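You operate a simulated robot arm through the tools that you are given. There is no shell and no other tool.

Carry out the task below with a simulated robot arm. There is one attempt and no reset: what you move stays moved.

## Task
Put the floor rag on top of the clear cover. Open the table drawer, take the garlic clove from the inside of the table drawer and leave it in the dustpan and shut the drawer again. Put the clay saucer on the butt end of the potting table. Open the bin lid, take the blue divider from the work table top and put it in the inside of the soil bin and shut the lid again. Put the round cell marked "900" from the work table top on top of the brown pine cone and the round cell labelled "1150" on top of the teal air hood. The order is free. Set down upright: round cell.

Only the result counts: the job must be done as asked and must still hold three seconds after the hand-in. Knocking over, shifting, dropping, spilling or breaking anything else fails it. A push-on lid holds only when it is set on centred and level and pressed home; a screw cap is set on level and turned clockwise until tight.

## Robot
A 7-joint arm with a two-finger parallel gripper on a trunk, on a base that moves. Base frame: it is fixed to the floor where the robot stands at the start and does not move with it; the origin is under the middle of the robot, x ahead of it, y to its left, z up; the surface under the hand at the start is at about z = 0.36. Lengths are in m, angles in degrees, forces in N, time in s.
With the tool pointing down near the work surface it reaches from about 0.1 to 0.5 m from the robot's upright axis, wherever it stands. Its first joint turns from -166.0 to 166.0 degrees. Places, roughly: air hood [4, -1, 0.75]; bin lid [3.5, 0.1, 0.7]; butt end of the potting table [2.1, 0.1, 0.8]; clay saucer (13x13x3 cm) [3, 0, 0.9]; clear cover (24x17x10 cm) [2.3, 0, 0.9]; divider [4, -0.5, 0.75]; dustpan (23x27x12 cm) [0.5, -0.2, 0.4]; floor rag (12x9x7 cm) [0.5, 0, 0.4]; garlic clove (4x4x4 cm) [2.3, 0, 0.7]; inside of the soil bin [3.5, 0.1, 0.5]; pine cone (6x6x8 cm) [4, -1.3, 0.8]; round cell [4, -1, 0.75]; table drawer [2.3, 0, 0.8]. Payload 3.4 kg.
The tool frame sits at the grasp point between the pads (the TCP): z along the fingers, y along the line on which they close. The tips reach 0.03 m beyond it. Largest opening 0.094 m; finger width 0.028, thickness 0.01; the body of the gripper, 0.05 by 0.096 m, starts 0.055 m behind the TCP.
Orientation is that of the tool frame in the base frame, as a unit quaternion [x, y, z, w]. With the fingers straight down and closing along the base's y, the tool's x points along the base's -x, its y along +y and its z along -z.

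## Interface
- The arm moves only by the tool step_arm. Its argument "targets" is a list of rows, each a list of 3 entries, a list of its own where there are three numbers: the finger opening in cm, from 0 to 9.4, then the shift along the tool's x, y, z in cm, then the turn, a rotation vector about the tool's x, y, z in degrees. In form: [[claw, [tx, ty, tz], [wx, wy, wz]], ...]. A call has 1 to 20 rows; each row is the pose to reach, as a shift and turn from the pose commanded when the call began, along the tool's axes at that moment. A row lasts 0.2 s, in which the tool goes at most 0.05 m and 8.6 degrees; a call with a longer step from one row to the next is refused whole, and so is a gripper value outside its range. A pose out of reach is approached as far as the arm can. The call stops where the force on the tool passes 40 N (or 10 N more than at its start, if that is more) or the arm is blocked; 0.2 s more then pass. The fingers move at their own pace (about 0.072 m/s each) and stop on an object; they squeeze with about 36 N. The grip force told is the motor's: it shows also when the fingers shut on nothing. Time passes only in rows, and 0.2 s behind the last, so rows that repeat a pose let the fingers close. It gives the time, the measured TCP pose, the force on the tool (base axes), the opening and the grip force at its end, in the units of the frame above (readings bear some noise), with the torque about the TCP (base axes, N m) and any sound that the robot's microphone picked up.
- Cameras (640 x 400 px; columns grow to the right, rows downward): "scene" is now at [-0.0078, 0.115, 1.3881]; the picture's right is [-0.60, -0.80, 0.00], its down [-0.71, 0.53, -0.47] and it looks along [0.38, -0.28, -0.88] (base axes); focal length 270 px, centre (320, 200). "wrist" rides on the gripper at [0.076, 0.014, -0.103] in the tool frame; the picture's right is [-0.18, 0.98, 0.00], its down [-0.75, -0.14, -0.64] and it looks along [-0.63, -0.12, 0.77] (tool axes); focal length 243 px, centre (320, 200). There is no depth. A picture from a camera that has moved, and an enlarged one, comes with that camera's place and axes in the base frame and with its lens.
- get_image(camera): a new picture of that camera. It takes no simulated time.
- slide_trunk(by): moves the trunk up (or, below 0, down) by that many m; the arm and the scene camera ride with it, the base frame stays. It gives what a move gives, with no picture.
- drive_base(legs): drives the robot by 1 to 6 legs, each [ahead, left, turn to the left] in m, m and degrees, along the robot's own axes; the way and the turn of a leg run together, so that a leg with both is an arc; at most 1.5 m and 180 degrees a leg. The arm and the cameras ride along, it lands a little off, and it stops where it bumps. It gives what a move gives.
- head_to(pan, tilt): turns the head with the scene camera to pan (to the left, within 155 degrees either way) and tilt (down, from -29 to 69), counted from straight ahead of the robot. It gives what a move gives.
- enlarge(camera, box): a new picture of the part [left, top, right, bottom] of that camera's present view, enlarged. It takes no simulated time.
- finish_job(): hands the job in; it is judged then, once.

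Places have to be worked out from the pictures, the camera data and where the tool is seen. Open the gripper and draw the arm clear of the work before you hand the job in, unless the task says otherwise.

The tools are called after "Emit:" as a command line: name --argument value ..., lists and objects as JSON in quotes. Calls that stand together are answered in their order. step_arm: Moves the arm, as the interface text tells. Its arguments: {"type":"object","properties":{"targets":{"type":"array"}},"required":["targets"]} The other tools are called the same way: slide_trunk (by) moves the trunk up or down; drive_base (legs) drives the base; head_to (pan, tilt) turns the head that bears the scene camera; get_image (camera) takes a picture; enlarge (camera, box) takes an enlarged picture of a part of a camera's view; finish_job () hands the job in.

At the start:

```text
t: 0.0
tcp_pos: [0.3428, -0.0359, 0.6663]
orientation: [0.0, 1.0, 0.0, 0.0]
force: [-0.4, 0.4, -0.3]
torque: [0.02, 0.01, 0.02]
opening: 0.0941
grip_force: 0.1
trunk travel left (down, up): [-0.075, 0.311]
robot x, y, heading: [-0.0, -0.0035, 0.2]
head pan, tilt (commanded): [-36.6, 62.1]
```

scene: 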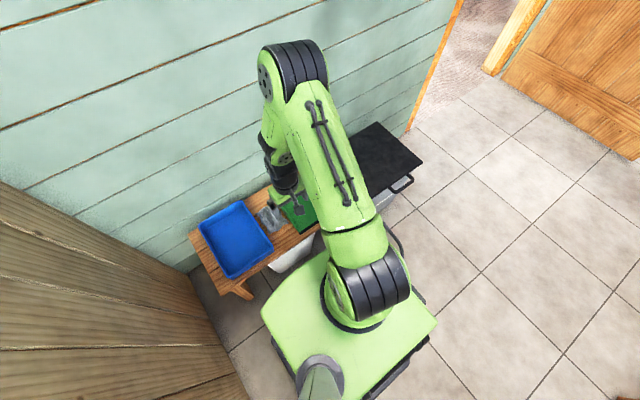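
wrist: 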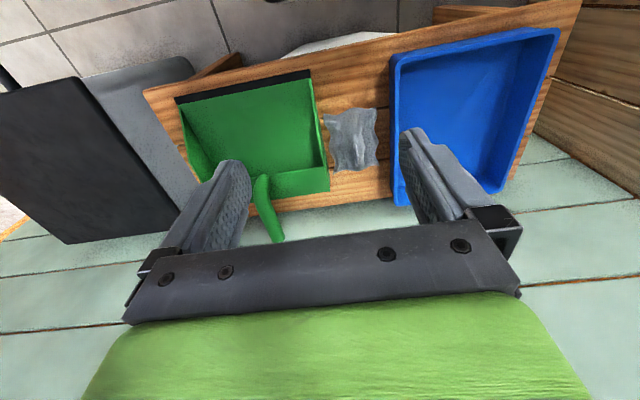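

I start by looking around: the rag (grey crumpled thing) is seen between the green dustpan and the blue tray. I'll take an enlarged view and look at the rest of the room.

Emit:
enlarge --camera "wrist" --box '[140, 20, 560, 260]'

Emit:
head_to --pan 0 --tilt 20

```text
1.52 times, centred on (350, 140) of wrist
camera zoom: at [0.268, -0.02, 0.7688], right [0.18, 0.98, 0.0], down [0.75, -0.14, 0.64], along [0.63, -0.12, -0.77], focal length 370 px, centre (274, 291)
```

zoom: 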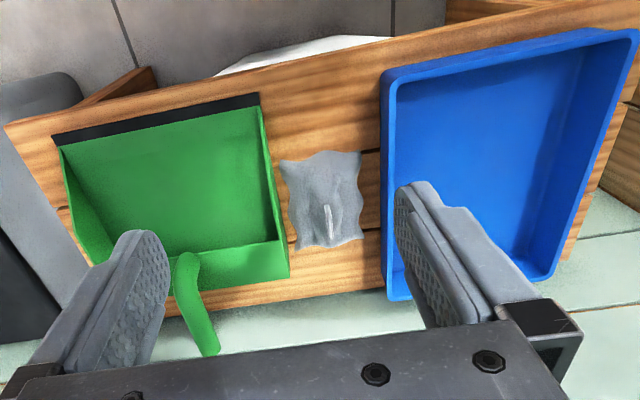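

```text
t: 1.1
tcp_pos: [0.343, -0.0347, 0.6665]
orientation: [-0.001, 1.0, 0.0, 0.0]
force: [0.1, -0.3, -0.2]
torque: [-0.03, -0.01, 0.02]
opening: 0.0936
grip_force: 0.1
trunk travel left (down, up): [-0.075, 0.311]
robot x, y, heading: [0.0015, -0.0026, -0.1]
head pan, tilt (commanded): [0.0, 20.0]
```

Now I look ahead with the head straight.

Emit:
get_image --camera "scene"

```text
taken
camera scene: at [0.0338, 0.1532, 1.4485], right [0.0, -1.0, 0.0], down [-0.34, 0.0, -0.94], along [0.94, 0.0, -0.34], focal length 270 px, centre (320, 200)
```

scene: 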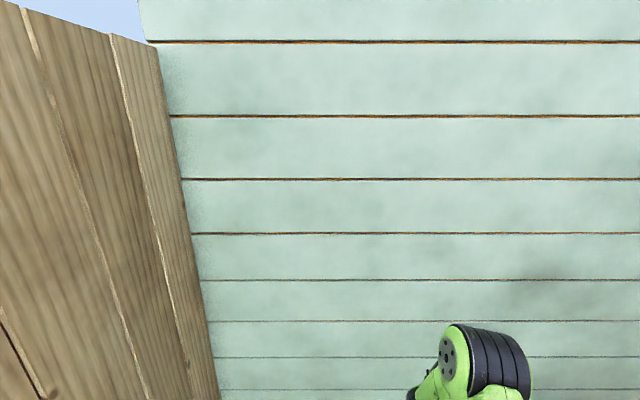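

A wall stands ahead; the other places lie beyond it. I look to the right for a way through.

Emit:
head_to --pan -60 --tilt 25

Emit:
get_image --camera "scene"

Emit:
head_to --pan -110 --tilt 25

Emit:
get_image --camera "scene"

Emit:
head_to --pan 70 --tilt 25

Emit:
get_image --camera "scene"

Emit:
head_to --pan -10 --tilt 60

Emit:
get_image --camera "scene"

```text
t: 2.4
tcp_pos: [0.3434, -0.035, 0.6656]
orientation: [0.0, 1.0, 0.0, 0.0]
force: [-0.4, 0.5, -0.3]
torque: [0.02, 0.0, 0.0]
opening: 0.094
grip_force: 0.1
trunk travel left (down, up): [-0.075, 0.311]
robot x, y, heading: [0.0021, -0.0008, 0.1]
head pan, tilt (commanded): [-60.0, 25.0]
```

```text
taken
camera scene: at [-0.0132, 0.0735, 1.4405], right [-0.87, -0.5, 0.0], down [-0.21, 0.37, -0.91], along [0.45, -0.78, -0.42], focal length 270 px, centre (320, 200)
```

scene: 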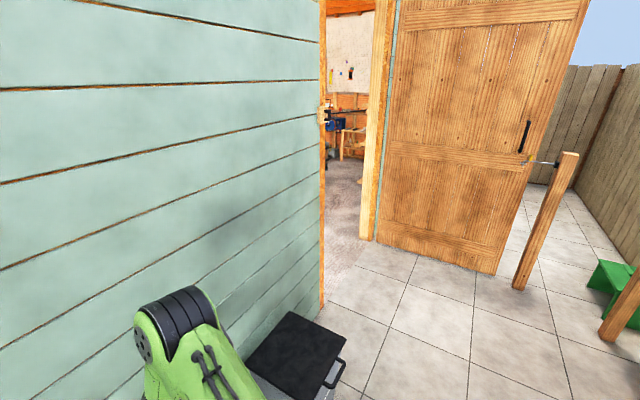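

```text
t: 3.6
tcp_pos: [0.3433, -0.0357, 0.6652]
orientation: [0.0, 1.0, 0.0, 0.0]
force: [0.2, -0.2, -1.0]
torque: [-0.02, 0.02, -0.02]
opening: 0.0941
grip_force: 0.2
trunk travel left (down, up): [-0.075, 0.311]
robot x, y, heading: [0.0014, -0.0013, -0.1]
head pan, tilt (commanded): [-110.0, 25.0]
```

```text
taken
camera scene: at [-0.0908, 0.0666, 1.4406], right [-0.94, 0.34, 0.0], down [0.14, 0.4, -0.91], along [-0.31, -0.85, -0.42], focal length 270 px, centre (320, 200)
```

scene: 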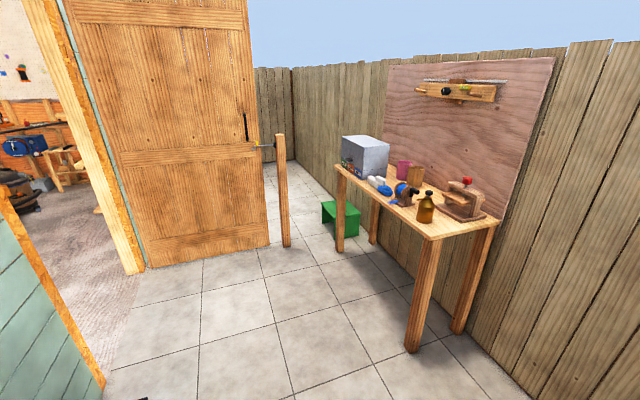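

```text
t: 6.3
tcp_pos: [0.3428, -0.0353, 0.6658]
orientation: [0.0, 1.0, -0.001, 0.0]
force: [0.1, -0.3, -0.3]
torque: [0.0, -0.02, 0.01]
opening: 0.094
grip_force: 0.1
trunk travel left (down, up): [-0.075, 0.311]
robot x, y, heading: [0.0005, 0.0012, 0.0]
head pan, tilt (commanded): [70.0, 25.0]
```

```text
taken
camera scene: at [-0.0278, 0.2398, 1.4405], right [0.94, -0.34, 0.0], down [-0.14, -0.4, -0.91], along [0.31, 0.85, -0.42], focal length 270 px, centre (320, 200)
```

scene: 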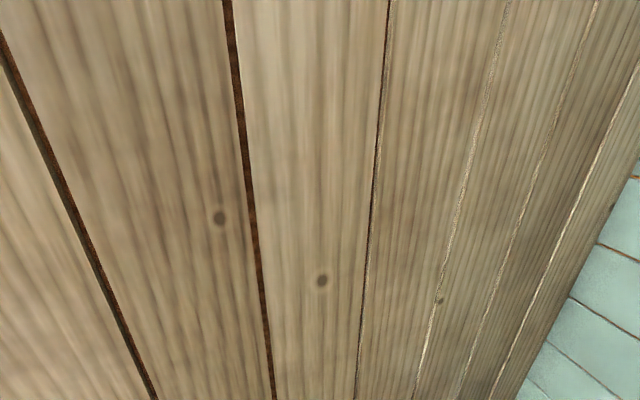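

```text
t: 7.8
tcp_pos: [0.3426, -0.036, 0.6669]
orientation: [0.0, 1.0, 0.0, 0.0]
force: [-0.8, 0.5, 0.2]
torque: [-0.03, 0.01, 0.0]
opening: 0.0941
grip_force: 0.0
trunk travel left (down, up): [-0.075, 0.311]
robot x, y, heading: [-0.001, -0.0024, 0.1]
head pan, tilt (commanded): [-10.0, 60.0]
```

```text
taken
camera scene: at [0.0063, 0.1417, 1.3905], right [-0.17, -0.98, 0.0], down [-0.85, 0.15, -0.5], along [0.49, -0.09, -0.87], focal length 270 px, centre (320, 200)
```

scene: 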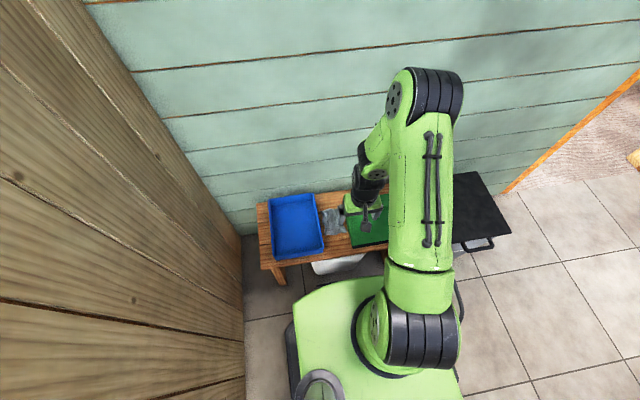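

The doorway is to the right (between about y = -1.1 and -2.0 at x ≈ 0.65-0.72). The rag is at about (0.46, 0.0, 0.39); I move the hand nearer to look at its shape.

Emit:
step_arm --targets '[[9.4, [-1, 1.2, 4], [0, 0, 0]], [9.4, [-2, 2.4, 8], [0, 0, 0]], [9.4, [-3, 3.6, 11.6], [0, 0, 0]]]'

Emit:
get_image --camera "wrist"

```text
t: 8.6
tcp_pos: [0.3729, 0.0003, 0.5497]
orientation: [0.0, 1.0, 0.0, 0.0]
force: [0.1, 0.6, 0.3]
torque: [0.0, 0.0, -0.02]
opening: 0.0939
grip_force: 0.1
trunk travel left (down, up): [-0.075, 0.311]
robot x, y, heading: [0.0013, -0.0021, -0.1]
head pan, tilt (commanded): [-10.0, 60.0]
```

```text
taken
camera wrist: at [0.2973, 0.0162, 0.6515], right [0.18, 0.98, 0.0], down [0.75, -0.14, 0.64], along [0.63, -0.12, -0.77], focal length 243 px, centre (320, 200)
```

wrist: 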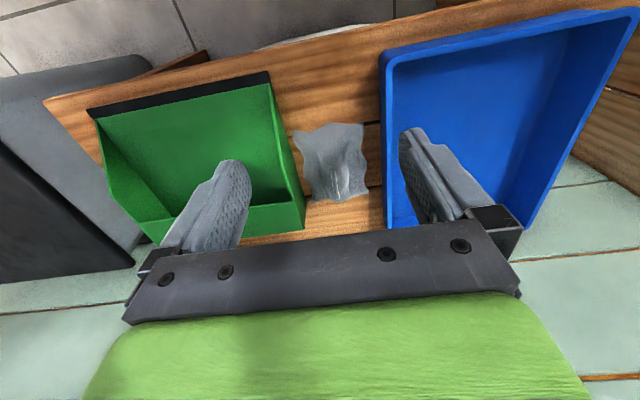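

I enlarge the rag.

Emit:
enlarge --camera "wrist" --box '[270, 90, 430, 220]'

```text
3.08 times, centred on (350, 155) of wrist
camera zoom: at [0.2973, 0.0162, 0.6515], right [0.18, 0.98, 0.0], down [0.75, -0.14, 0.64], along [0.63, -0.12, -0.77], focal length 746 px, centre (228, 338)
```

zoom: 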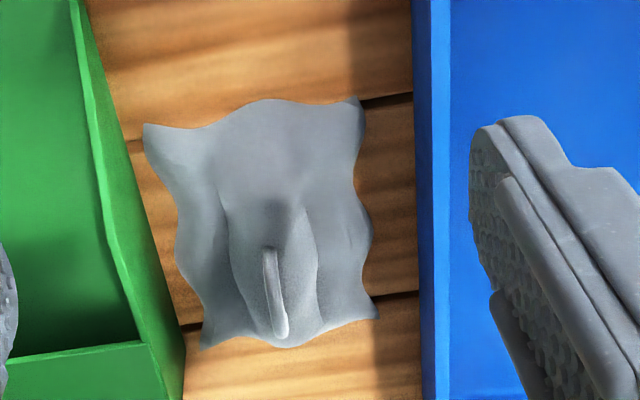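

The rag stands as a pinched-up cloth with a ridge along x at about (0.468, 0.002), top near z = 0.43. I open to 6 cm and go down over the ridge, keeping clear of the dustpan and tray walls.

Emit:
step_arm --targets '[[6, [-4, 0.1, 2], [0, 0, 0]], [6, [-8, 0.2, 4], [0, 0, 0]], [6, [-9.5, 0.2, 6], [0, 0, 0]], [6, [-9.5, 0.2, 8.5], [0, 0, 0]], [6, [-9.5, 0.2, 10.5], [0, 0, 0]], [6, [-9.5, 0.2, 12], [0, 0, 0]], [6, [-9.5, 0.2, 13], [0, 0, 0]]]'

Emit:
get_image --camera "wrist"

```text
t: 10.2
tcp_pos: [0.4686, 0.0045, 0.4191]
orientation: [0.0, 1.0, -0.001, 0.0]
force: [0.2, -0.4, 0.0]
torque: [-0.02, 0.01, -0.02]
opening: 0.0601
grip_force: 0.1
trunk travel left (down, up): [-0.075, 0.311]
robot x, y, heading: [-0.0003, 0.003, -0.1]
head pan, tilt (commanded): [-10.0, 60.0]
```

```text
taken
camera wrist: at [0.3933, 0.0189, 0.522], right [0.18, 0.98, 0.0], down [0.75, -0.14, 0.64], along [0.63, -0.12, -0.77], focal length 243 px, centre (320, 200)
```

wrist: 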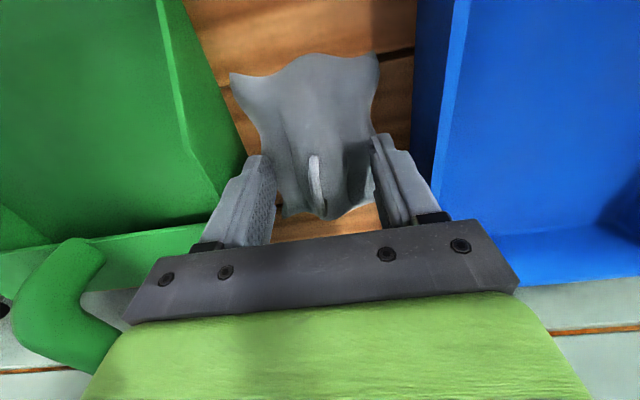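

No contact, and the ridge stands between the fingers. I go a bit lower and close.

Emit:
step_arm --targets '[[6, [0, 0, 1.2], [0, 0, 0]], [4, [0, 0, 1.2], [0, 0, 0]], [2, [0, 0, 1.2], [0, 0, 0]], [0, [0, 0, 1.2], [0, 0, 0]], [0, [0, 0, 1.2], [0, 0, 0]], [0, [0, 0, 1.2], [0, 0, 0]]]'

Emit:
get_image --camera "wrist"

```text
t: 11.6
tcp_pos: [0.4699, 0.0042, 0.4065]
orientation: [0.0, 1.0, 0.002, 0.0]
force: [0.4, -0.2, 0.7]
torque: [0.01, 0.0, 0.04]
opening: 0.0267
grip_force: 36.6
trunk travel left (down, up): [-0.075, 0.311]
robot x, y, heading: [-0.0021, 0.0004, 0.0]
head pan, tilt (commanded): [-10.0, 60.0]
```

```text
taken
camera wrist: at [0.3942, 0.0187, 0.5102], right [0.18, 0.98, 0.0], down [0.75, -0.14, 0.64], along [0.63, -0.12, -0.77], focal length 243 px, centre (320, 200)
```

wrist: 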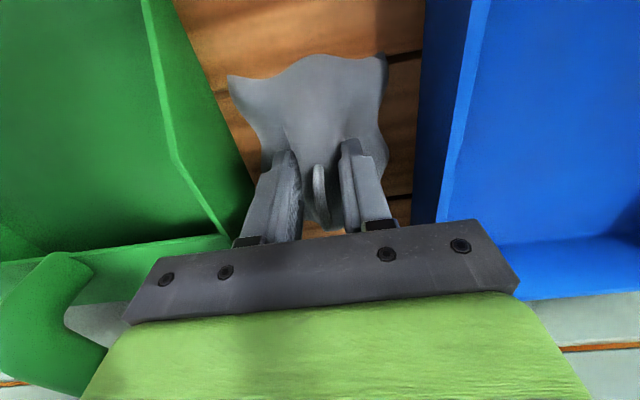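

The fingers hold the rag at 2.7 cm. I lift straight up and check.

Emit:
step_arm --targets '[[0, [0, 0, -2], [0, 0, 0]], [0, [0, 0, -5], [0, 0, 0]], [0, [0, 0, -9], [0, 0, 0]], [0, [0, 0, -13], [0, 0, 0]], [0, [0, 0, -17], [0, 0, 0]]]'

Emit:
get_image --camera "wrist"

```text
t: 12.8
tcp_pos: [0.4692, 0.0062, 0.5773]
orientation: [0.0, 1.0, -0.001, -0.001]
force: [0.2, 0.0, 0.7]
torque: [0.04, -0.01, 0.02]
opening: 0.0265
grip_force: 35.8
trunk travel left (down, up): [-0.075, 0.311]
robot x, y, heading: [0.0002, 0.0035, -0.1]
head pan, tilt (commanded): [-10.0, 60.0]
```

```text
taken
camera wrist: at [0.3941, 0.0214, 0.6804], right [0.18, 0.98, 0.0], down [0.75, -0.14, 0.64], along [0.63, -0.12, -0.77], focal length 243 px, centre (320, 200)
```

wrist: 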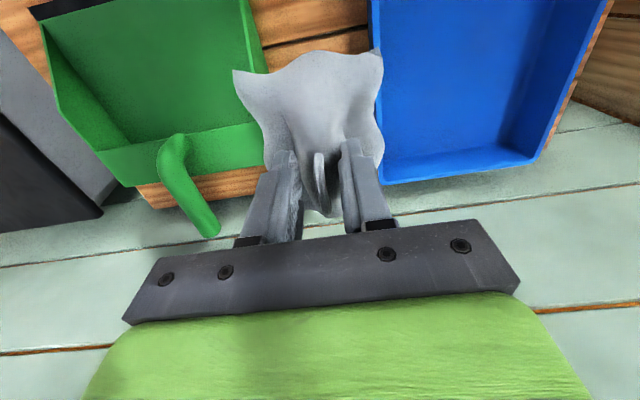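

The rag is held firmly. I draw the arm back to a carrying pose before driving, and look behind/right for obstacles.

Emit:
step_arm --targets '[[0, [3, 0, -3], [0, 0, 0]], [0, [6, 0, -6], [0, 0, 0]], [0, [9, 0, -9], [0, 0, 0]], [0, [12, 0, -10], [0, 0, 0]], [0, [15, 0, -10], [0, 0, 0]]]'

Emit:
head_to --pan -90 --tilt 60

Emit:
get_image --camera "scene"

Emit:
head_to --pan -50 --tilt 60

Emit:
get_image --camera "scene"

```text
t: 14.0
tcp_pos: [0.3202, 0.0042, 0.6778]
orientation: [0.0, 1.0, 0.0, 0.001]
force: [0.6, -0.6, 0.8]
torque: [0.03, 0.0, -0.01]
opening: 0.0268
grip_force: 36.2
trunk travel left (down, up): [-0.075, 0.311]
robot x, y, heading: [-0.0008, -0.0012, 0.0]
head pan, tilt (commanded): [-10.0, 60.0]
```

```text
t: 15.5
tcp_pos: [0.3197, 0.0047, 0.6783]
orientation: [0.0, 1.0, -0.001, 0.0]
force: [-0.5, 0.1, 0.2]
torque: [-0.01, 0.03, -0.01]
opening: 0.0267
grip_force: 35.9
trunk travel left (down, up): [-0.075, 0.311]
robot x, y, heading: [0.0012, 0.0012, -0.1]
head pan, tilt (commanded): [-90.0, 60.0]
```

```text
taken
camera scene: at [-0.0593, 0.0866, 1.3905], right [-1.0, 0.0, 0.0], down [0.0, 0.87, -0.5], along [0.0, -0.5, -0.87], focal length 270 px, centre (320, 200)
```

scene: 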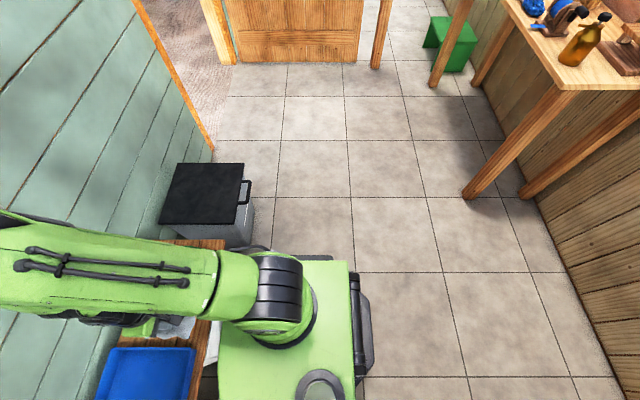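

```text
t: 16.6
tcp_pos: [0.3202, 0.0038, 0.6771]
orientation: [0.0, 1.0, -0.001, 0.0]
force: [0.0, -0.2, -1.5]
torque: [-0.01, -0.02, 0.04]
opening: 0.0263
grip_force: 35.5
trunk travel left (down, up): [-0.075, 0.311]
robot x, y, heading: [0.0012, 0.0016, -0.0]
head pan, tilt (commanded): [-50.0, 60.0]
```

```text
taken
camera scene: at [-0.0165, 0.1022, 1.3905], right [-0.77, -0.64, 0.0], down [-0.56, 0.66, -0.5], along [0.32, -0.38, -0.87], focal length 270 px, centre (320, 200)
```

scene: 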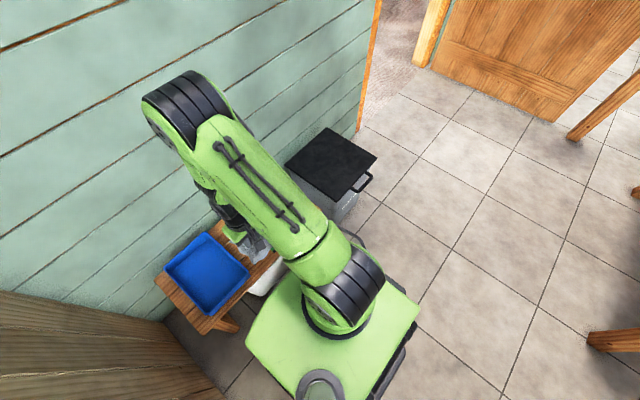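

The base spans roughly x −0.25..0.28 and ±0.24 in y; the black-lidded box's handle reaches x ≈ 0.26, so I back off 0.2 m first, then slide right to the doorway.

Emit:
drive_base --legs '[[-0.22, 0, 0], [0, -1.5, 0]]'

Emit:
head_to --pan 0 --tilt 25

Emit:
get_image --camera "scene"

```text
t: 25.4
tcp_pos: [0.1071, -1.5124, 0.6777]
orientation: [-0.01, 1.0, 0.0, 0.001]
force: [0.0, 0.3, -0.3]
torque: [0.04, 0.03, 0.0]
opening: 0.0266
grip_force: 36.0
trunk travel left (down, up): [-0.075, 0.311]
robot x, y, heading: [-0.2125, -1.5187, 1.4]
head pan, tilt (commanded): [-50.0, 60.0]
```

```text
t: 26.6
tcp_pos: [0.1076, -1.5117, 0.678]
orientation: [-0.01, 1.0, 0.0, 0.0]
force: [0.9, -0.4, 0.0]
torque: [-0.02, -0.02, 0.01]
opening: 0.0268
grip_force: 35.9
trunk travel left (down, up): [-0.075, 0.311]
robot x, y, heading: [-0.2135, -1.5199, 1.1]
head pan, tilt (commanded): [0.0, 25.0]
```

```text
taken
camera scene: at [-0.1825, -1.3676, 1.4405], right [0.02, -1.0, 0.0], down [-0.42, -0.01, -0.91], along [0.91, 0.02, -0.42], focal length 270 px, centre (320, 200)
```

scene: 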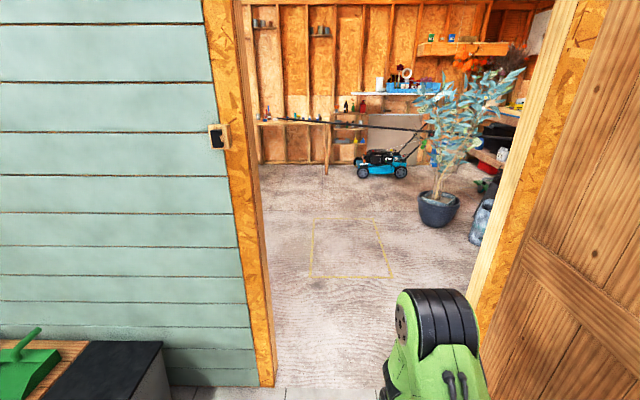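

The doorway is clear. I enlarge the view inside to see what's there.

Emit:
enlarge --camera "scene" --box '[230, 20, 560, 230]'

```text
1.90 times, centred on (395, 125) of scene
camera zoom: at [-0.1825, -1.3676, 1.4405], right [0.02, -1.0, 0.0], down [-0.42, -0.01, -0.91], along [0.91, 0.02, -0.42], focal length 513 px, centre (177, 343)
```

zoom: 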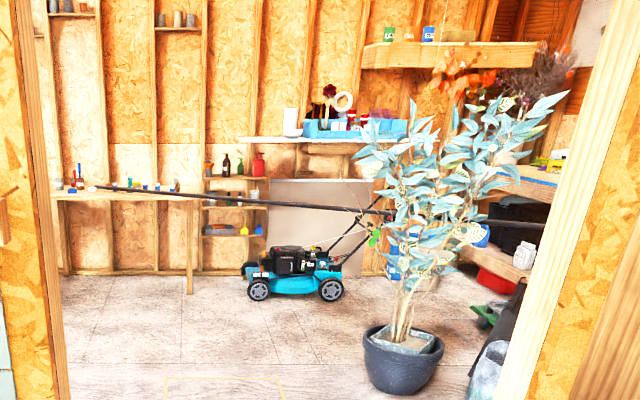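

I fix the heading, then drive through the doorway to x ≈ 1.2.

Emit:
drive_base --legs '[[0, -0.035, -1.2], [1.45, 0, 0]]'

Emit:
head_to --pan 40 --tilt 25

Emit:
get_image --camera "scene"

Emit:
head_to --pan 0 --tilt 25

Emit:
get_image --camera "scene"

```text
t: 34.2
tcp_pos: [1.5527, -1.587, 0.6779]
orientation: [0.016, 1.0, -0.001, -0.001]
force: [0.4, 0.3, 0.2]
torque: [0.02, 0.0, 0.03]
opening: 0.0266
grip_force: 36.0
trunk travel left (down, up): [-0.075, 0.311]
robot x, y, heading: [1.2316, -1.5835, -1.5]
head pan, tilt (commanded): [0.0, 25.0]
```

```text
t: 35.3
tcp_pos: [1.5535, -1.5867, 0.6782]
orientation: [0.016, 1.0, 0.0, 0.001]
force: [-0.5, -0.6, 0.0]
torque: [0.01, 0.03, 0.04]
opening: 0.0266
grip_force: 35.3
trunk travel left (down, up): [-0.075, 0.311]
robot x, y, heading: [1.2345, -1.5796, -1.9]
head pan, tilt (commanded): [40.0, 25.0]
```

```text
taken
camera scene: at [1.2512, -1.3687, 1.4405], right [0.62, -0.79, 0.0], down [-0.33, -0.26, -0.91], along [0.71, 0.56, -0.42], focal length 270 px, centre (320, 200)
```

scene: 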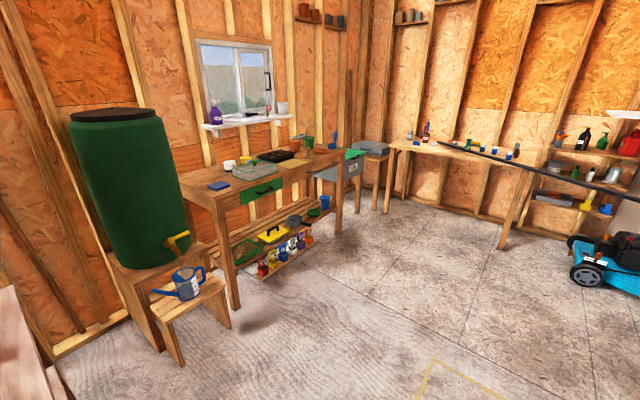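

```text
t: 36.4
tcp_pos: [1.5532, -1.5877, 0.6781]
orientation: [0.016, 1.0, -0.001, 0.0]
force: [0.0, -0.6, 0.5]
torque: [0.03, -0.01, -0.03]
opening: 0.0265
grip_force: 35.8
trunk travel left (down, up): [-0.075, 0.311]
robot x, y, heading: [1.231, -1.5805, -1.7]
head pan, tilt (commanded): [0.0, 25.0]
```

```text
taken
camera scene: at [1.2708, -1.4284, 1.4405], right [-0.03, -1.0, 0.0], down [-0.42, 0.01, -0.91], along [0.91, -0.03, -0.42], focal length 270 px, centre (320, 200)
```

scene: 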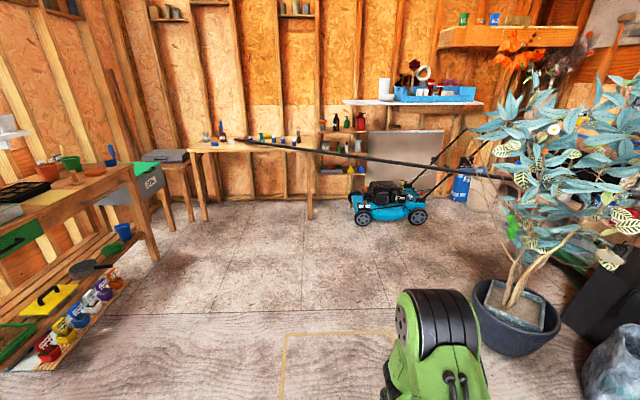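

I zoom in on the potting table and on the work table.

Emit:
enlarge --camera "scene" --box '[130, 90, 370, 240]'

Emit:
head_to --pan 40 --tilt 25

Emit:
enlarge --camera "scene" --box '[170, 80, 410, 230]'

Emit:
enlarge --camera "scene" --box '[280, 100, 540, 260]'

```text
2.67 times, centred on (250, 165) of scene
camera zoom: at [1.2708, -1.4284, 1.4405], right [-0.03, -1.0, 0.0], down [-0.42, 0.01, -0.91], along [0.91, -0.03, -0.42], focal length 719 px, centre (507, 293)
```

zoom: 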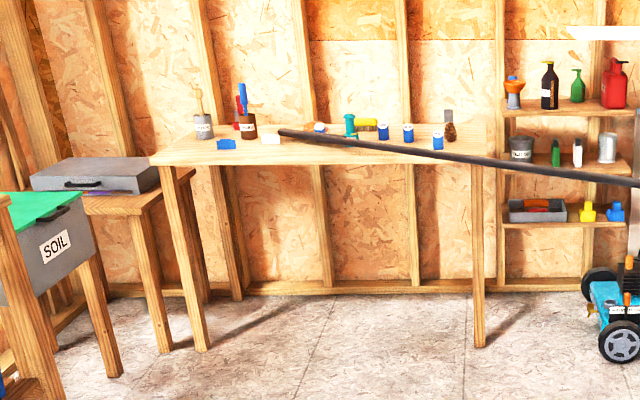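

```text
t: 37.5
tcp_pos: [1.5532, -1.5873, 0.6777]
orientation: [0.016, 1.0, 0.001, -0.001]
force: [0.1, -0.4, -0.6]
torque: [0.0, 0.02, -0.01]
opening: 0.0268
grip_force: 36.6
trunk travel left (down, up): [-0.075, 0.311]
robot x, y, heading: [1.2325, -1.5858, -1.8]
head pan, tilt (commanded): [40.0, 25.0]
```

```text
2.67 times, centred on (290, 155) of scene
camera zoom: at [1.2512, -1.3687, 1.4405], right [0.62, -0.79, 0.0], down [-0.33, -0.26, -0.91], along [0.71, 0.56, -0.42], focal length 719 px, centre (400, 320)
```

zoom: 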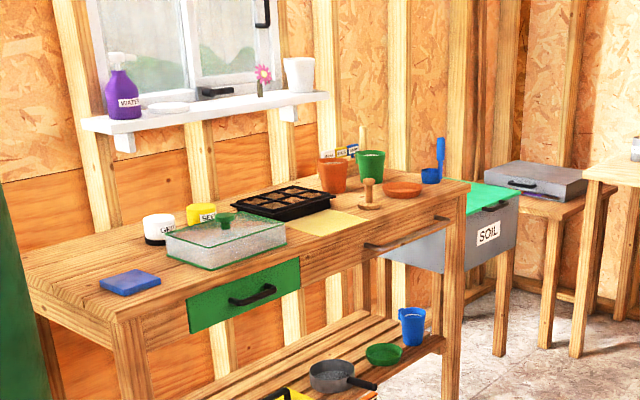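

```text
2.46 times, centred on (410, 180) of scene
camera zoom: at [1.2512, -1.3687, 1.4405], right [0.62, -0.79, 0.0], down [-0.33, -0.26, -0.91], along [0.71, 0.56, -0.42], focal length 663 px, centre (98, 249)
```

zoom: 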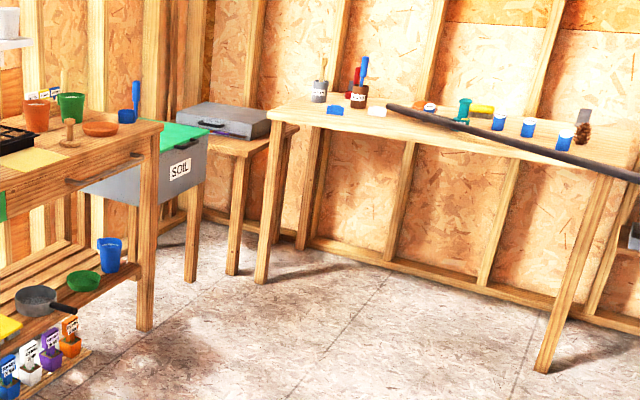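

The potting table front edge is near y ≈ −0.05, x from 1.95 to 3.3, top z ≈ 0.8; the clear cover (with green knob) at about (2.32, 0.03). I drive in front of it and turn to face it.

Emit:
drive_base --legs '[[1.05, 0.68, 0], [0, 0, 91.7]]'

Emit:
slide_trunk --by 0.3

Emit:
head_to --pan 0 --tilt 40

Emit:
get_image --camera "scene"

```text
t: 47.6
tcp_pos: [2.3024, -0.6248, 0.6792]
orientation: [-0.696, 0.718, 0.0, 0.0]
force: [-0.2, -0.8, 0.0]
torque: [-0.01, 0.01, 0.03]
opening: 0.0267
grip_force: 36.5
trunk travel left (down, up): [-0.075, 0.311]
robot x, y, heading: [2.2984, -0.9446, 88.4]
head pan, tilt (commanded): [40.0, 25.0]
```

```text
t: 50.6
tcp_pos: [2.3033, -0.6233, 0.979]
orientation: [-0.697, 0.717, 0.0, 0.0]
force: [0.9, -0.4, -0.8]
torque: [-0.01, 0.02, 0.02]
opening: 0.0266
grip_force: 36.3
trunk travel left (down, up): [-0.375, 0.011]
robot x, y, heading: [2.2983, -0.9456, 88.3]
head pan, tilt (commanded): [40.0, 25.0]
```

```text
t: 51.6
tcp_pos: [2.3029, -0.6236, 0.9777]
orientation: [-0.697, 0.717, 0.0, 0.0]
force: [-1.6, 0.5, -0.7]
torque: [-0.01, 0.01, 0.0]
opening: 0.0268
grip_force: 35.9
trunk travel left (down, up): [-0.375, 0.011]
robot x, y, heading: [2.301, -0.9423, 88.4]
head pan, tilt (commanded): [0.0, 40.0]
```

```text
taken
camera scene: at [2.1472, -0.9132, 1.7178], right [1.0, -0.03, 0.0], down [-0.02, -0.64, -0.77], along [0.02, 0.77, -0.64], focal length 270 px, centre (320, 200)
```

scene: 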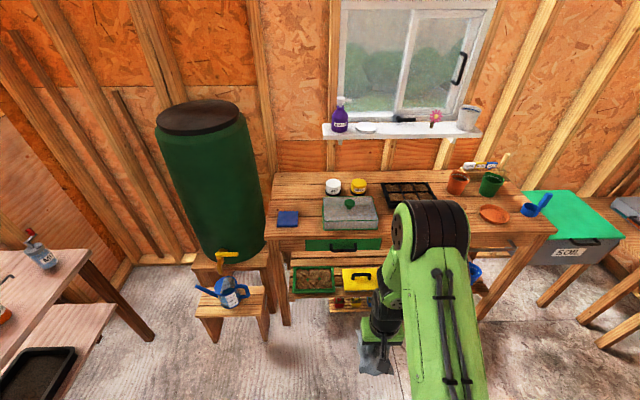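

I zoom in on the table top.

Emit:
enlarge --camera "scene" --box '[250, 150, 410, 260]'

Emit:
enlarge --camera "scene" --box '[400, 130, 640, 280]'

```text
3.64 times, centred on (330, 205) of scene
camera zoom: at [2.1472, -0.9132, 1.7178], right [1.0, -0.03, 0.0], down [-0.02, -0.64, -0.77], along [0.02, 0.77, -0.64], focal length 980 px, centre (284, 182)
```

zoom: 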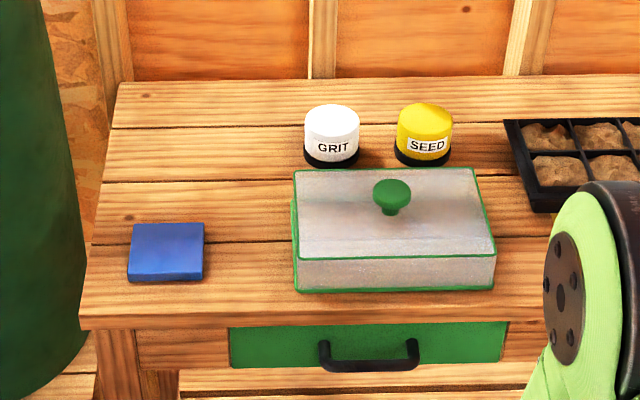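

```text
2.67 times, centred on (520, 205) of scene
camera zoom: at [2.1472, -0.9132, 1.7178], right [1.0, -0.03, 0.0], down [-0.02, -0.64, -0.77], along [0.02, 0.77, -0.64], focal length 719 px, centre (-213, 187)
```

zoom: 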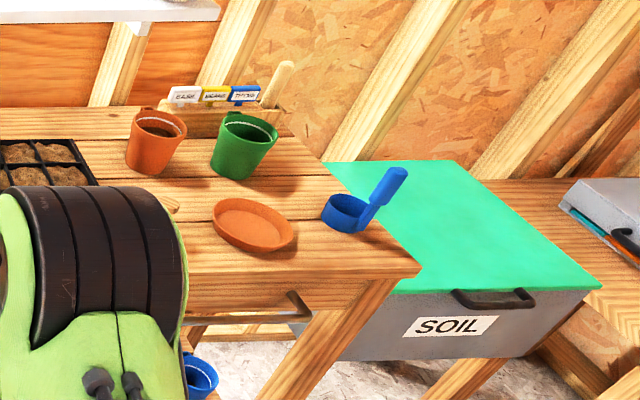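

The cover spans x 2.19–2.44, y −0.03–0.14, with flat top near z ≈ 0.86 and a knob at about (2.313, 0.055). The rag will go on the flat part left of the knob, centred near (2.238, 0.055). I drive nearer.

Emit:
drive_base --legs '[[0.5, 0, 1.6]]'

Emit:
head_to --pan 5 --tilt 60

Emit:
get_image --camera "scene"

Emit:
get_image --camera "wrist"

```text
t: 54.6
tcp_pos: [2.3079, -0.1219, 0.978]
orientation: [-0.703, 0.711, -0.001, 0.0]
force: [0.5, 0.4, 0.3]
torque: [-0.02, 0.02, -0.01]
opening: 0.0264
grip_force: 35.9
trunk travel left (down, up): [-0.375, 0.011]
robot x, y, heading: [2.3081, -0.4409, 89.2]
head pan, tilt (commanded): [0.0, 40.0]
```

```text
t: 55.4
tcp_pos: [2.3077, -0.1218, 0.9782]
orientation: [-0.703, 0.711, -0.001, 0.0]
force: [1.0, -0.1, -0.8]
torque: [-0.01, 0.03, 0.0]
opening: 0.0267
grip_force: 36.5
trunk travel left (down, up): [-0.375, 0.011]
robot x, y, heading: [2.3072, -0.4439, 89.1]
head pan, tilt (commanded): [5.0, 60.0]
```

```text
taken
camera scene: at [2.1508, -0.433, 1.6911], right [1.0, 0.08, 0.0], down [0.07, -0.86, -0.5], along [-0.04, 0.5, -0.87], focal length 270 px, centre (320, 200)
```

scene: 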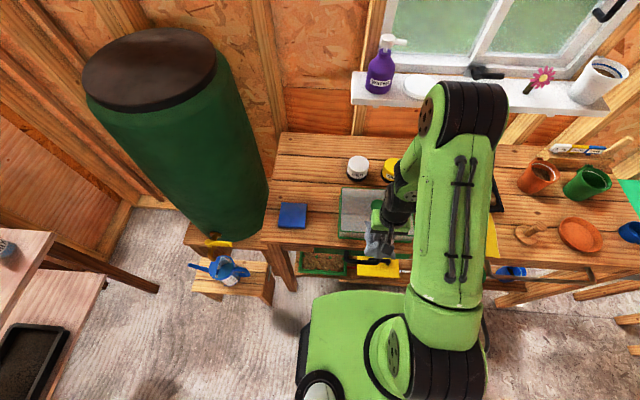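

```text
taken
camera wrist: at [2.293, -0.1972, 1.0814], right [-0.98, 0.2, 0.0], down [0.15, 0.75, 0.64], along [0.13, 0.63, -0.77], focal length 243 px, centre (320, 200)
```

wrist: 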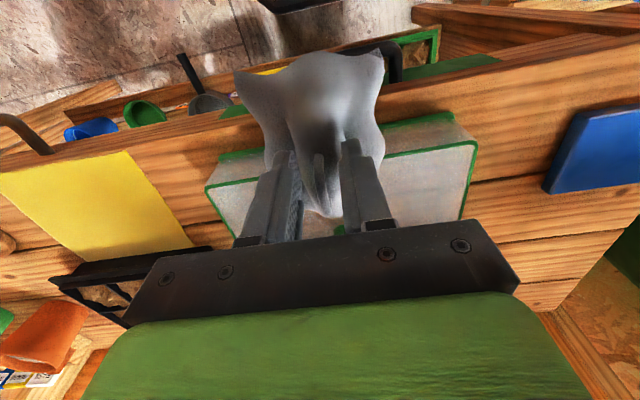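

The table top seems to be nearer z ≈ 0.83 by triangulation. I enlarge the wrist picture to measure the cover's top better.

Emit:
enlarge --camera "wrist" --box '[180, 60, 520, 270]'

Emit:
enlarge --camera "scene" --box '[250, 140, 450, 280]'

```text
1.88 times, centred on (350, 165) of wrist
camera zoom: at [2.293, -0.1972, 1.0814], right [-0.98, 0.2, 0.0], down [0.15, 0.75, 0.64], along [0.13, 0.63, -0.77], focal length 457 px, centre (264, 266)
```

zoom: 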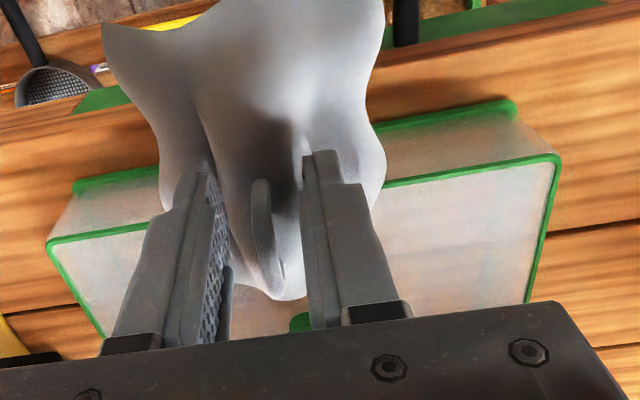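

```text
2.86 times, centred on (350, 210) of scene
camera zoom: at [2.1508, -0.433, 1.6911], right [1.0, 0.08, 0.0], down [0.07, -0.86, -0.5], along [-0.04, 0.5, -0.87], focal length 770 px, centre (234, 171)
```

zoom: 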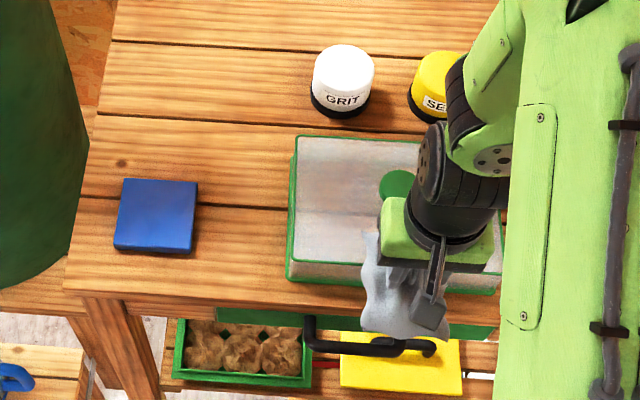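

Cover's top is at z ≈ 0.90 (y from −0.087 to 0.075, x 2.188–2.424), knob at (2.303, −0.006). I raise the rag, carry it over the left half of the cover (target TCP ≈ (2.240, −0.010)) and lower it to just above.

Emit:
step_arm --targets '[[0, [0, 0, -2.5], [0, 0, 0]], [0, [0, 2, -5], [0, 0, 0]], [0, [-2.5, 5, -5], [0, 0, 0]], [0, [-6, 6.9, -5], [0, 0, 0]], [0, [-9, 6.9, -5], [0, 0, 0]], [0, [-11.1, 6.9, -5], [0, 0, 0]], [0, [-11.1, 6.9, -2], [0, 0, 0]], [0, [-11.1, 6.9, 0], [0, 0, 0]], [0, [-11.1, 6.9, 1.2], [0, 0, 0]]]'

Emit:
enlarge --camera "wrist" --box '[160, 40, 560, 290]'

Emit:
enlarge --camera "scene" --box '[250, 140, 450, 280]'

```text
t: 57.3
tcp_pos: [2.2343, -0.0107, 0.9809]
orientation: [-0.706, 0.708, 0.006, -0.001]
force: [-6.7, -7.8, 20.0]
torque: [-0.3, -0.66, -0.35]
opening: 0.0293
grip_force: 36.1
trunk travel left (down, up): [-0.375, 0.011]
robot x, y, heading: [2.3079, -0.4395, 89.4]
head pan, tilt (commanded): [5.0, 60.0]
stopped in row 9: the force on the tool passed its limit at 46 N (the readings are from after the stop); the commanded pose is now the measured one
```

```text
1.60 times, centred on (360, 165) of wrist
camera zoom: at [2.222, -0.0859, 1.0834], right [-0.98, 0.19, 0.01], down [0.15, 0.75, 0.65], along [0.11, 0.64, -0.76], focal length 388 px, centre (256, 256)
```

zoom: 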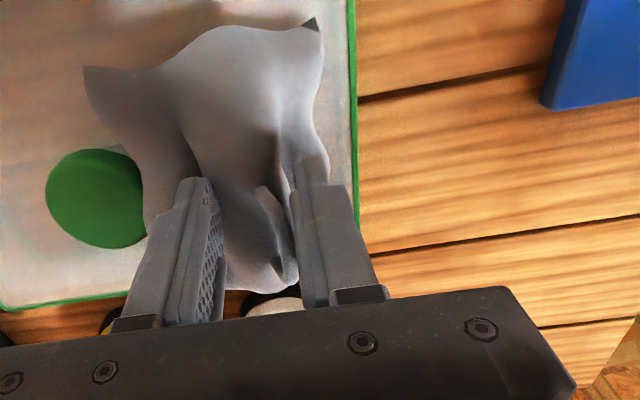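

```text
2.86 times, centred on (350, 210) of scene
camera zoom: at [2.1504, -0.4358, 1.6911], right [1.0, 0.08, 0.0], down [0.07, -0.86, -0.5], along [-0.04, 0.5, -0.87], focal length 770 px, centre (234, 171)
```

zoom: 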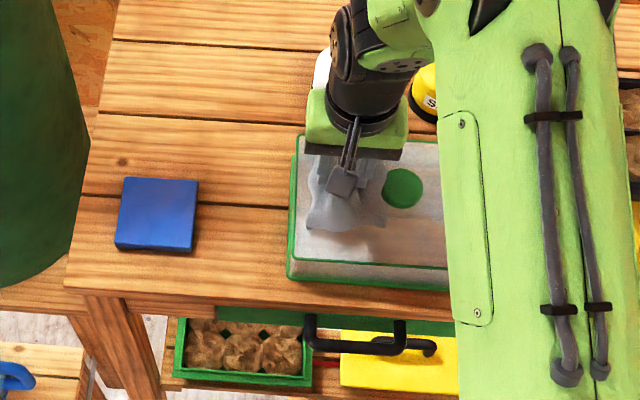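

The rag's skirt touched the knob's cap (contact at TCP z 0.981); its right edge overlaps the knob by about 5 mm. I lift, shift 1 cm to the left and look again.

Emit:
step_arm --targets '[[0, [0, 0, -1.5], [0, 0, 0]], [0, [0, 0.5, -2.5], [0, 0, 0]], [0, [0, 1.0, -2.5], [0, 0, 0]], [0, [0, 1.0, -2.5], [0, 0, 0]]]'

Emit:
get_image --camera "wrist"

```text
t: 58.3
tcp_pos: [2.2258, -0.0088, 1.0039]
orientation: [-0.705, 0.709, 0.005, 0.0]
force: [0.0, 0.4, 0.0]
torque: [-0.01, 0.01, -0.02]
opening: 0.0286
grip_force: 36.0
trunk travel left (down, up): [-0.375, 0.011]
robot x, y, heading: [2.3104, -0.4412, 89.2]
head pan, tilt (commanded): [5.0, 60.0]
```

```text
taken
camera wrist: at [2.2132, -0.0846, 1.1066], right [-0.98, 0.19, 0.01], down [0.15, 0.75, 0.65], along [0.12, 0.64, -0.76], focal length 243 px, centre (320, 200)
```

wrist: 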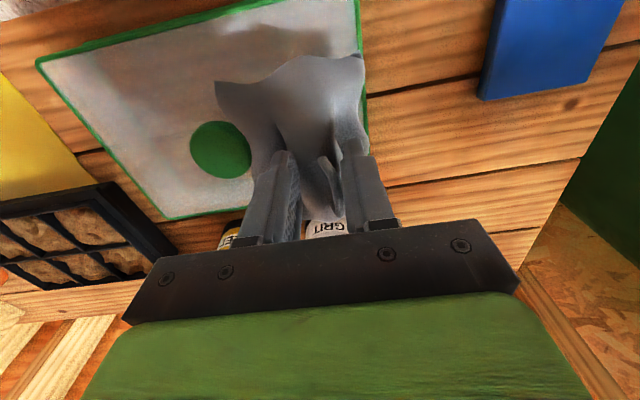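

The rag now sits about x 2.196–2.28, the knob's left edge at 2.279. I shift another 0.5 cm left, level the tool and lower gently in small steps.

Emit:
step_arm --targets '[[0, [0, 0.5, 0], [0.4, 0.4, 0]], [0, [0, 0.5, 1], [0.4, 0.4, 0]], [0, [0, 0.5, 2], [0.4, 0.4, 0]], [0, [0, 0.5, 2.7], [0.4, 0.4, 0]], [0, [0, 0.5, 3.4], [0.4, 0.4, 0]], [0, [0, 0.5, 4.1], [0.4, 0.4, 0]]]'

Emit:
get_image --camera "wrist"

```text
t: 59.7
tcp_pos: [2.2225, -0.0082, 0.9633]
orientation: [-0.705, 0.709, 0.0, 0.001]
force: [2.2, 0.4, 4.4]
torque: [0.18, 0.11, -0.07]
opening: 0.027
grip_force: 36.3
trunk travel left (down, up): [-0.375, 0.011]
robot x, y, heading: [2.3087, -0.4369, 89.4]
head pan, tilt (commanded): [5.0, 60.0]
```

```text
taken
camera wrist: at [2.2074, -0.0828, 1.0656], right [-0.98, 0.19, 0.0], down [0.15, 0.75, 0.64], along [0.12, 0.63, -0.77], focal length 243 px, centre (320, 200)
```

wrist: 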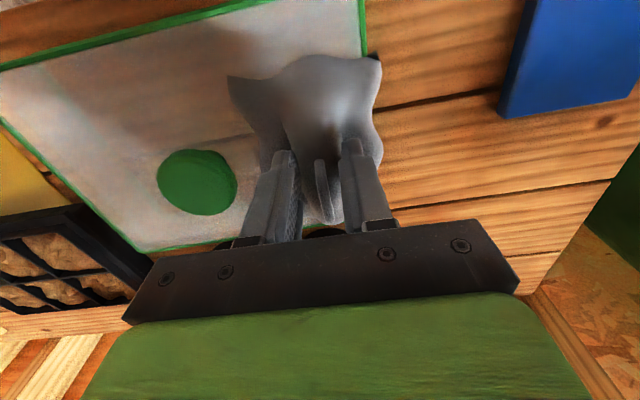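

Light contact (4 N) at TCP z 0.963; the rag now straight in the grip with x 2.18–2.264, slightly over the cover's left edge. I lift 1 cm, shift right 0.7 cm and lower again.

Emit:
step_arm --targets '[[0, [0, 0, -1], [0, 0, 0]], [0, [0, -0.7, -1], [0, 0, 0]], [0, [0, -0.7, -0.5], [0, 0, 0]], [0, [0, -0.7, 0], [0, 0, 0]], [0, [0, -0.7, 0.2], [0, 0, 0]]]'

Emit:
get_image --camera "wrist"

Emit:
enlarge --camera "scene" --box '[290, 160, 410, 260]'

```text
t: 60.9
tcp_pos: [2.2292, -0.0092, 0.9625]
orientation: [-0.705, 0.709, 0.0, 0.001]
force: [2.5, -0.7, 6.1]
torque: [-0.1, 0.18, -0.03]
opening: 0.0269
grip_force: 35.8
trunk travel left (down, up): [-0.375, 0.011]
robot x, y, heading: [2.3104, -0.445, 89.5]
head pan, tilt (commanded): [5.0, 60.0]
```

```text
taken
camera wrist: at [2.2146, -0.0838, 1.0648], right [-0.98, 0.19, 0.0], down [0.15, 0.75, 0.64], along [0.12, 0.63, -0.77], focal length 243 px, centre (320, 200)
```

wrist: 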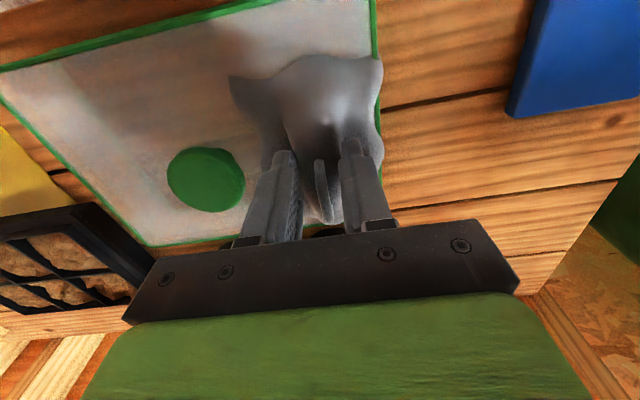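

```text
4.00 times, centred on (350, 210) of scene
camera zoom: at [2.151, -0.4337, 1.6911], right [1.0, 0.08, 0.0], down [0.07, -0.86, -0.5], along [-0.04, 0.5, -0.87], focal length 1078 px, centre (200, 160)
```

zoom: 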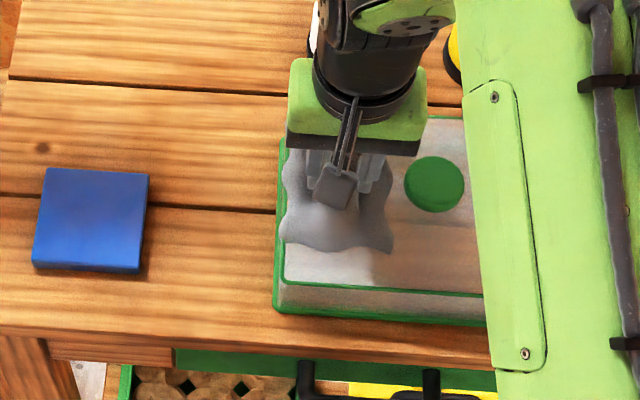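

The rag touches with 6 N. I lower a bit more to see if it's fully seated.

Emit:
step_arm --targets '[[0, [0, -0.2, 0.2], [0, 0, 0]], [0, [0, -0.2, 0.4], [0, 0, 0]]]'

```text
t: 61.5
tcp_pos: [2.2301, -0.0076, 0.9604]
orientation: [-0.705, 0.71, 0.002, 0.002]
force: [-0.9, 0.2, 26.3]
torque: [-0.57, 0.19, 0.0]
opening: 0.0268
grip_force: 35.8
trunk travel left (down, up): [-0.375, 0.011]
robot x, y, heading: [2.3079, -0.4409, 89.4]
head pan, tilt (commanded): [5.0, 60.0]
```

Rigid contact now: it's seated. I ease up 0.3 cm and open the fingers gently.

Emit:
step_arm --targets '[[0, [0, 0, -0.3], [0, 0, 0]], [3.2, [0, 0, -0.3], [0, 0, 0]], [4.2, [0, 0, -0.3], [0, 0, 0]], [4.8, [0, 0, -0.3], [0, 0, 0]], [4.8, [0, 0, -0.3], [0, 0, 0]]]'

Emit:
get_image --camera "wrist"

```text
t: 62.7
tcp_pos: [2.2301, -0.008, 0.9606]
orientation: [-0.705, 0.71, 0.0, 0.002]
force: [0.7, 0.1, 0.6]
torque: [0.01, -0.02, 0.01]
opening: 0.0481
grip_force: 0.0
trunk travel left (down, up): [-0.375, 0.011]
robot x, y, heading: [2.3058, -0.4467, 89.6]
head pan, tilt (commanded): [5.0, 60.0]
```

```text
taken
camera wrist: at [2.2164, -0.0831, 1.0629], right [-0.98, 0.19, 0.0], down [0.14, 0.75, 0.64], along [0.12, 0.63, -0.77], focal length 243 px, centre (320, 200)
```

wrist: 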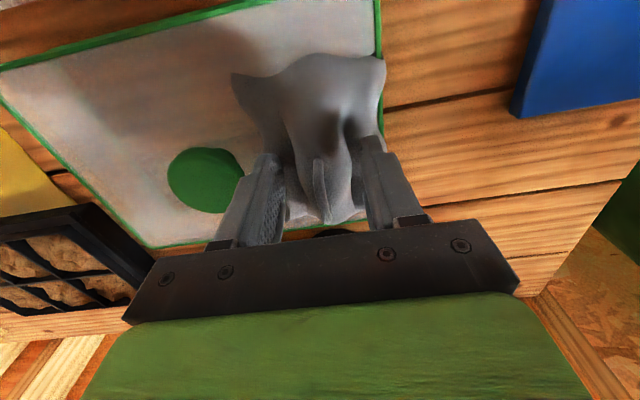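

Released without load. I lift straight up slowly and check.

Emit:
step_arm --targets '[[4.8, [0, 0, -1.5], [0, 0, 0]], [4.8, [0, 0, -3.5], [0, 0, 0]], [4.8, [0, 0, -6], [0, 0, 0]], [4.8, [0, 0, -10], [0, 0, 0]], [4.8, [4, 0, -13], [0, 0, 0]], [4.8, [8, 0, -13], [0, 0, 0]], [4.8, [12, 0, -13], [0, 0, 0]]]'

Emit:
get_image --camera "wrist"

Emit:
enlarge --camera "scene" --box '[250, 140, 450, 280]'

```text
t: 64.3
tcp_pos: [2.2296, -0.1327, 1.0922]
orientation: [-0.705, 0.71, 0.0, 0.002]
force: [0.1, -0.1, 0.5]
torque: [0.03, 0.0, 0.0]
opening: 0.0481
grip_force: 0.0
trunk travel left (down, up): [-0.375, 0.011]
robot x, y, heading: [2.3081, -0.4416, 89.5]
head pan, tilt (commanded): [5.0, 60.0]
```

```text
taken
camera wrist: at [2.2147, -0.2068, 1.1955], right [-0.98, 0.19, 0.0], down [0.14, 0.75, 0.64], along [0.12, 0.63, -0.77], focal length 243 px, centre (320, 200)
```

wrist: 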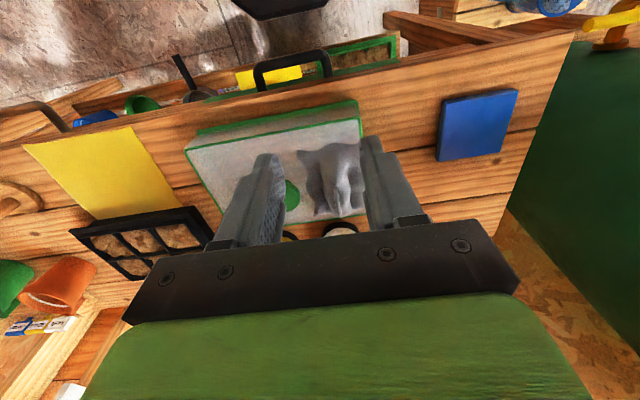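

```text
2.86 times, centred on (350, 210) of scene
camera zoom: at [2.1506, -0.4353, 1.691], right [1.0, 0.08, 0.0], down [0.07, -0.86, -0.5], along [-0.04, 0.5, -0.87], focal length 770 px, centre (234, 171)
```

zoom: 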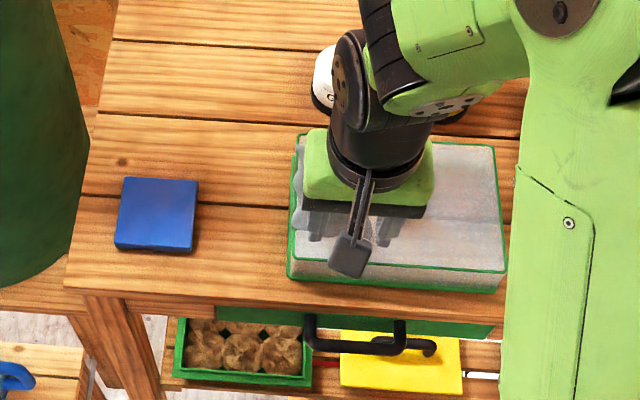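

The rag rests on the cover. I enlarge the wrist picture to verify.

Emit:
enlarge --camera "wrist" --box '[180, 80, 540, 240]'

```text
1.78 times, centred on (360, 160) of wrist
camera zoom: at [2.2147, -0.2068, 1.1955], right [-0.98, 0.19, 0.0], down [0.14, 0.75, 0.64], along [0.12, 0.63, -0.77], focal length 431 px, centre (249, 271)
```

zoom: 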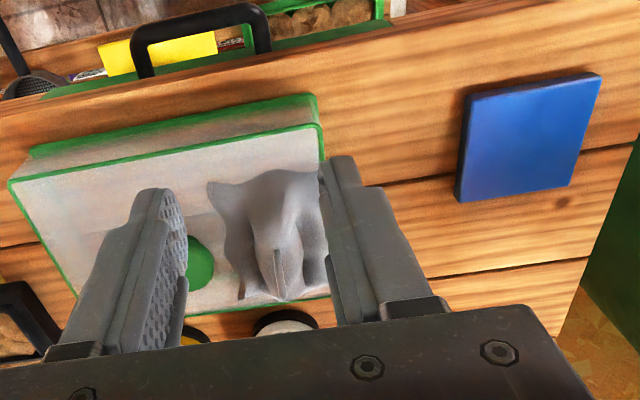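

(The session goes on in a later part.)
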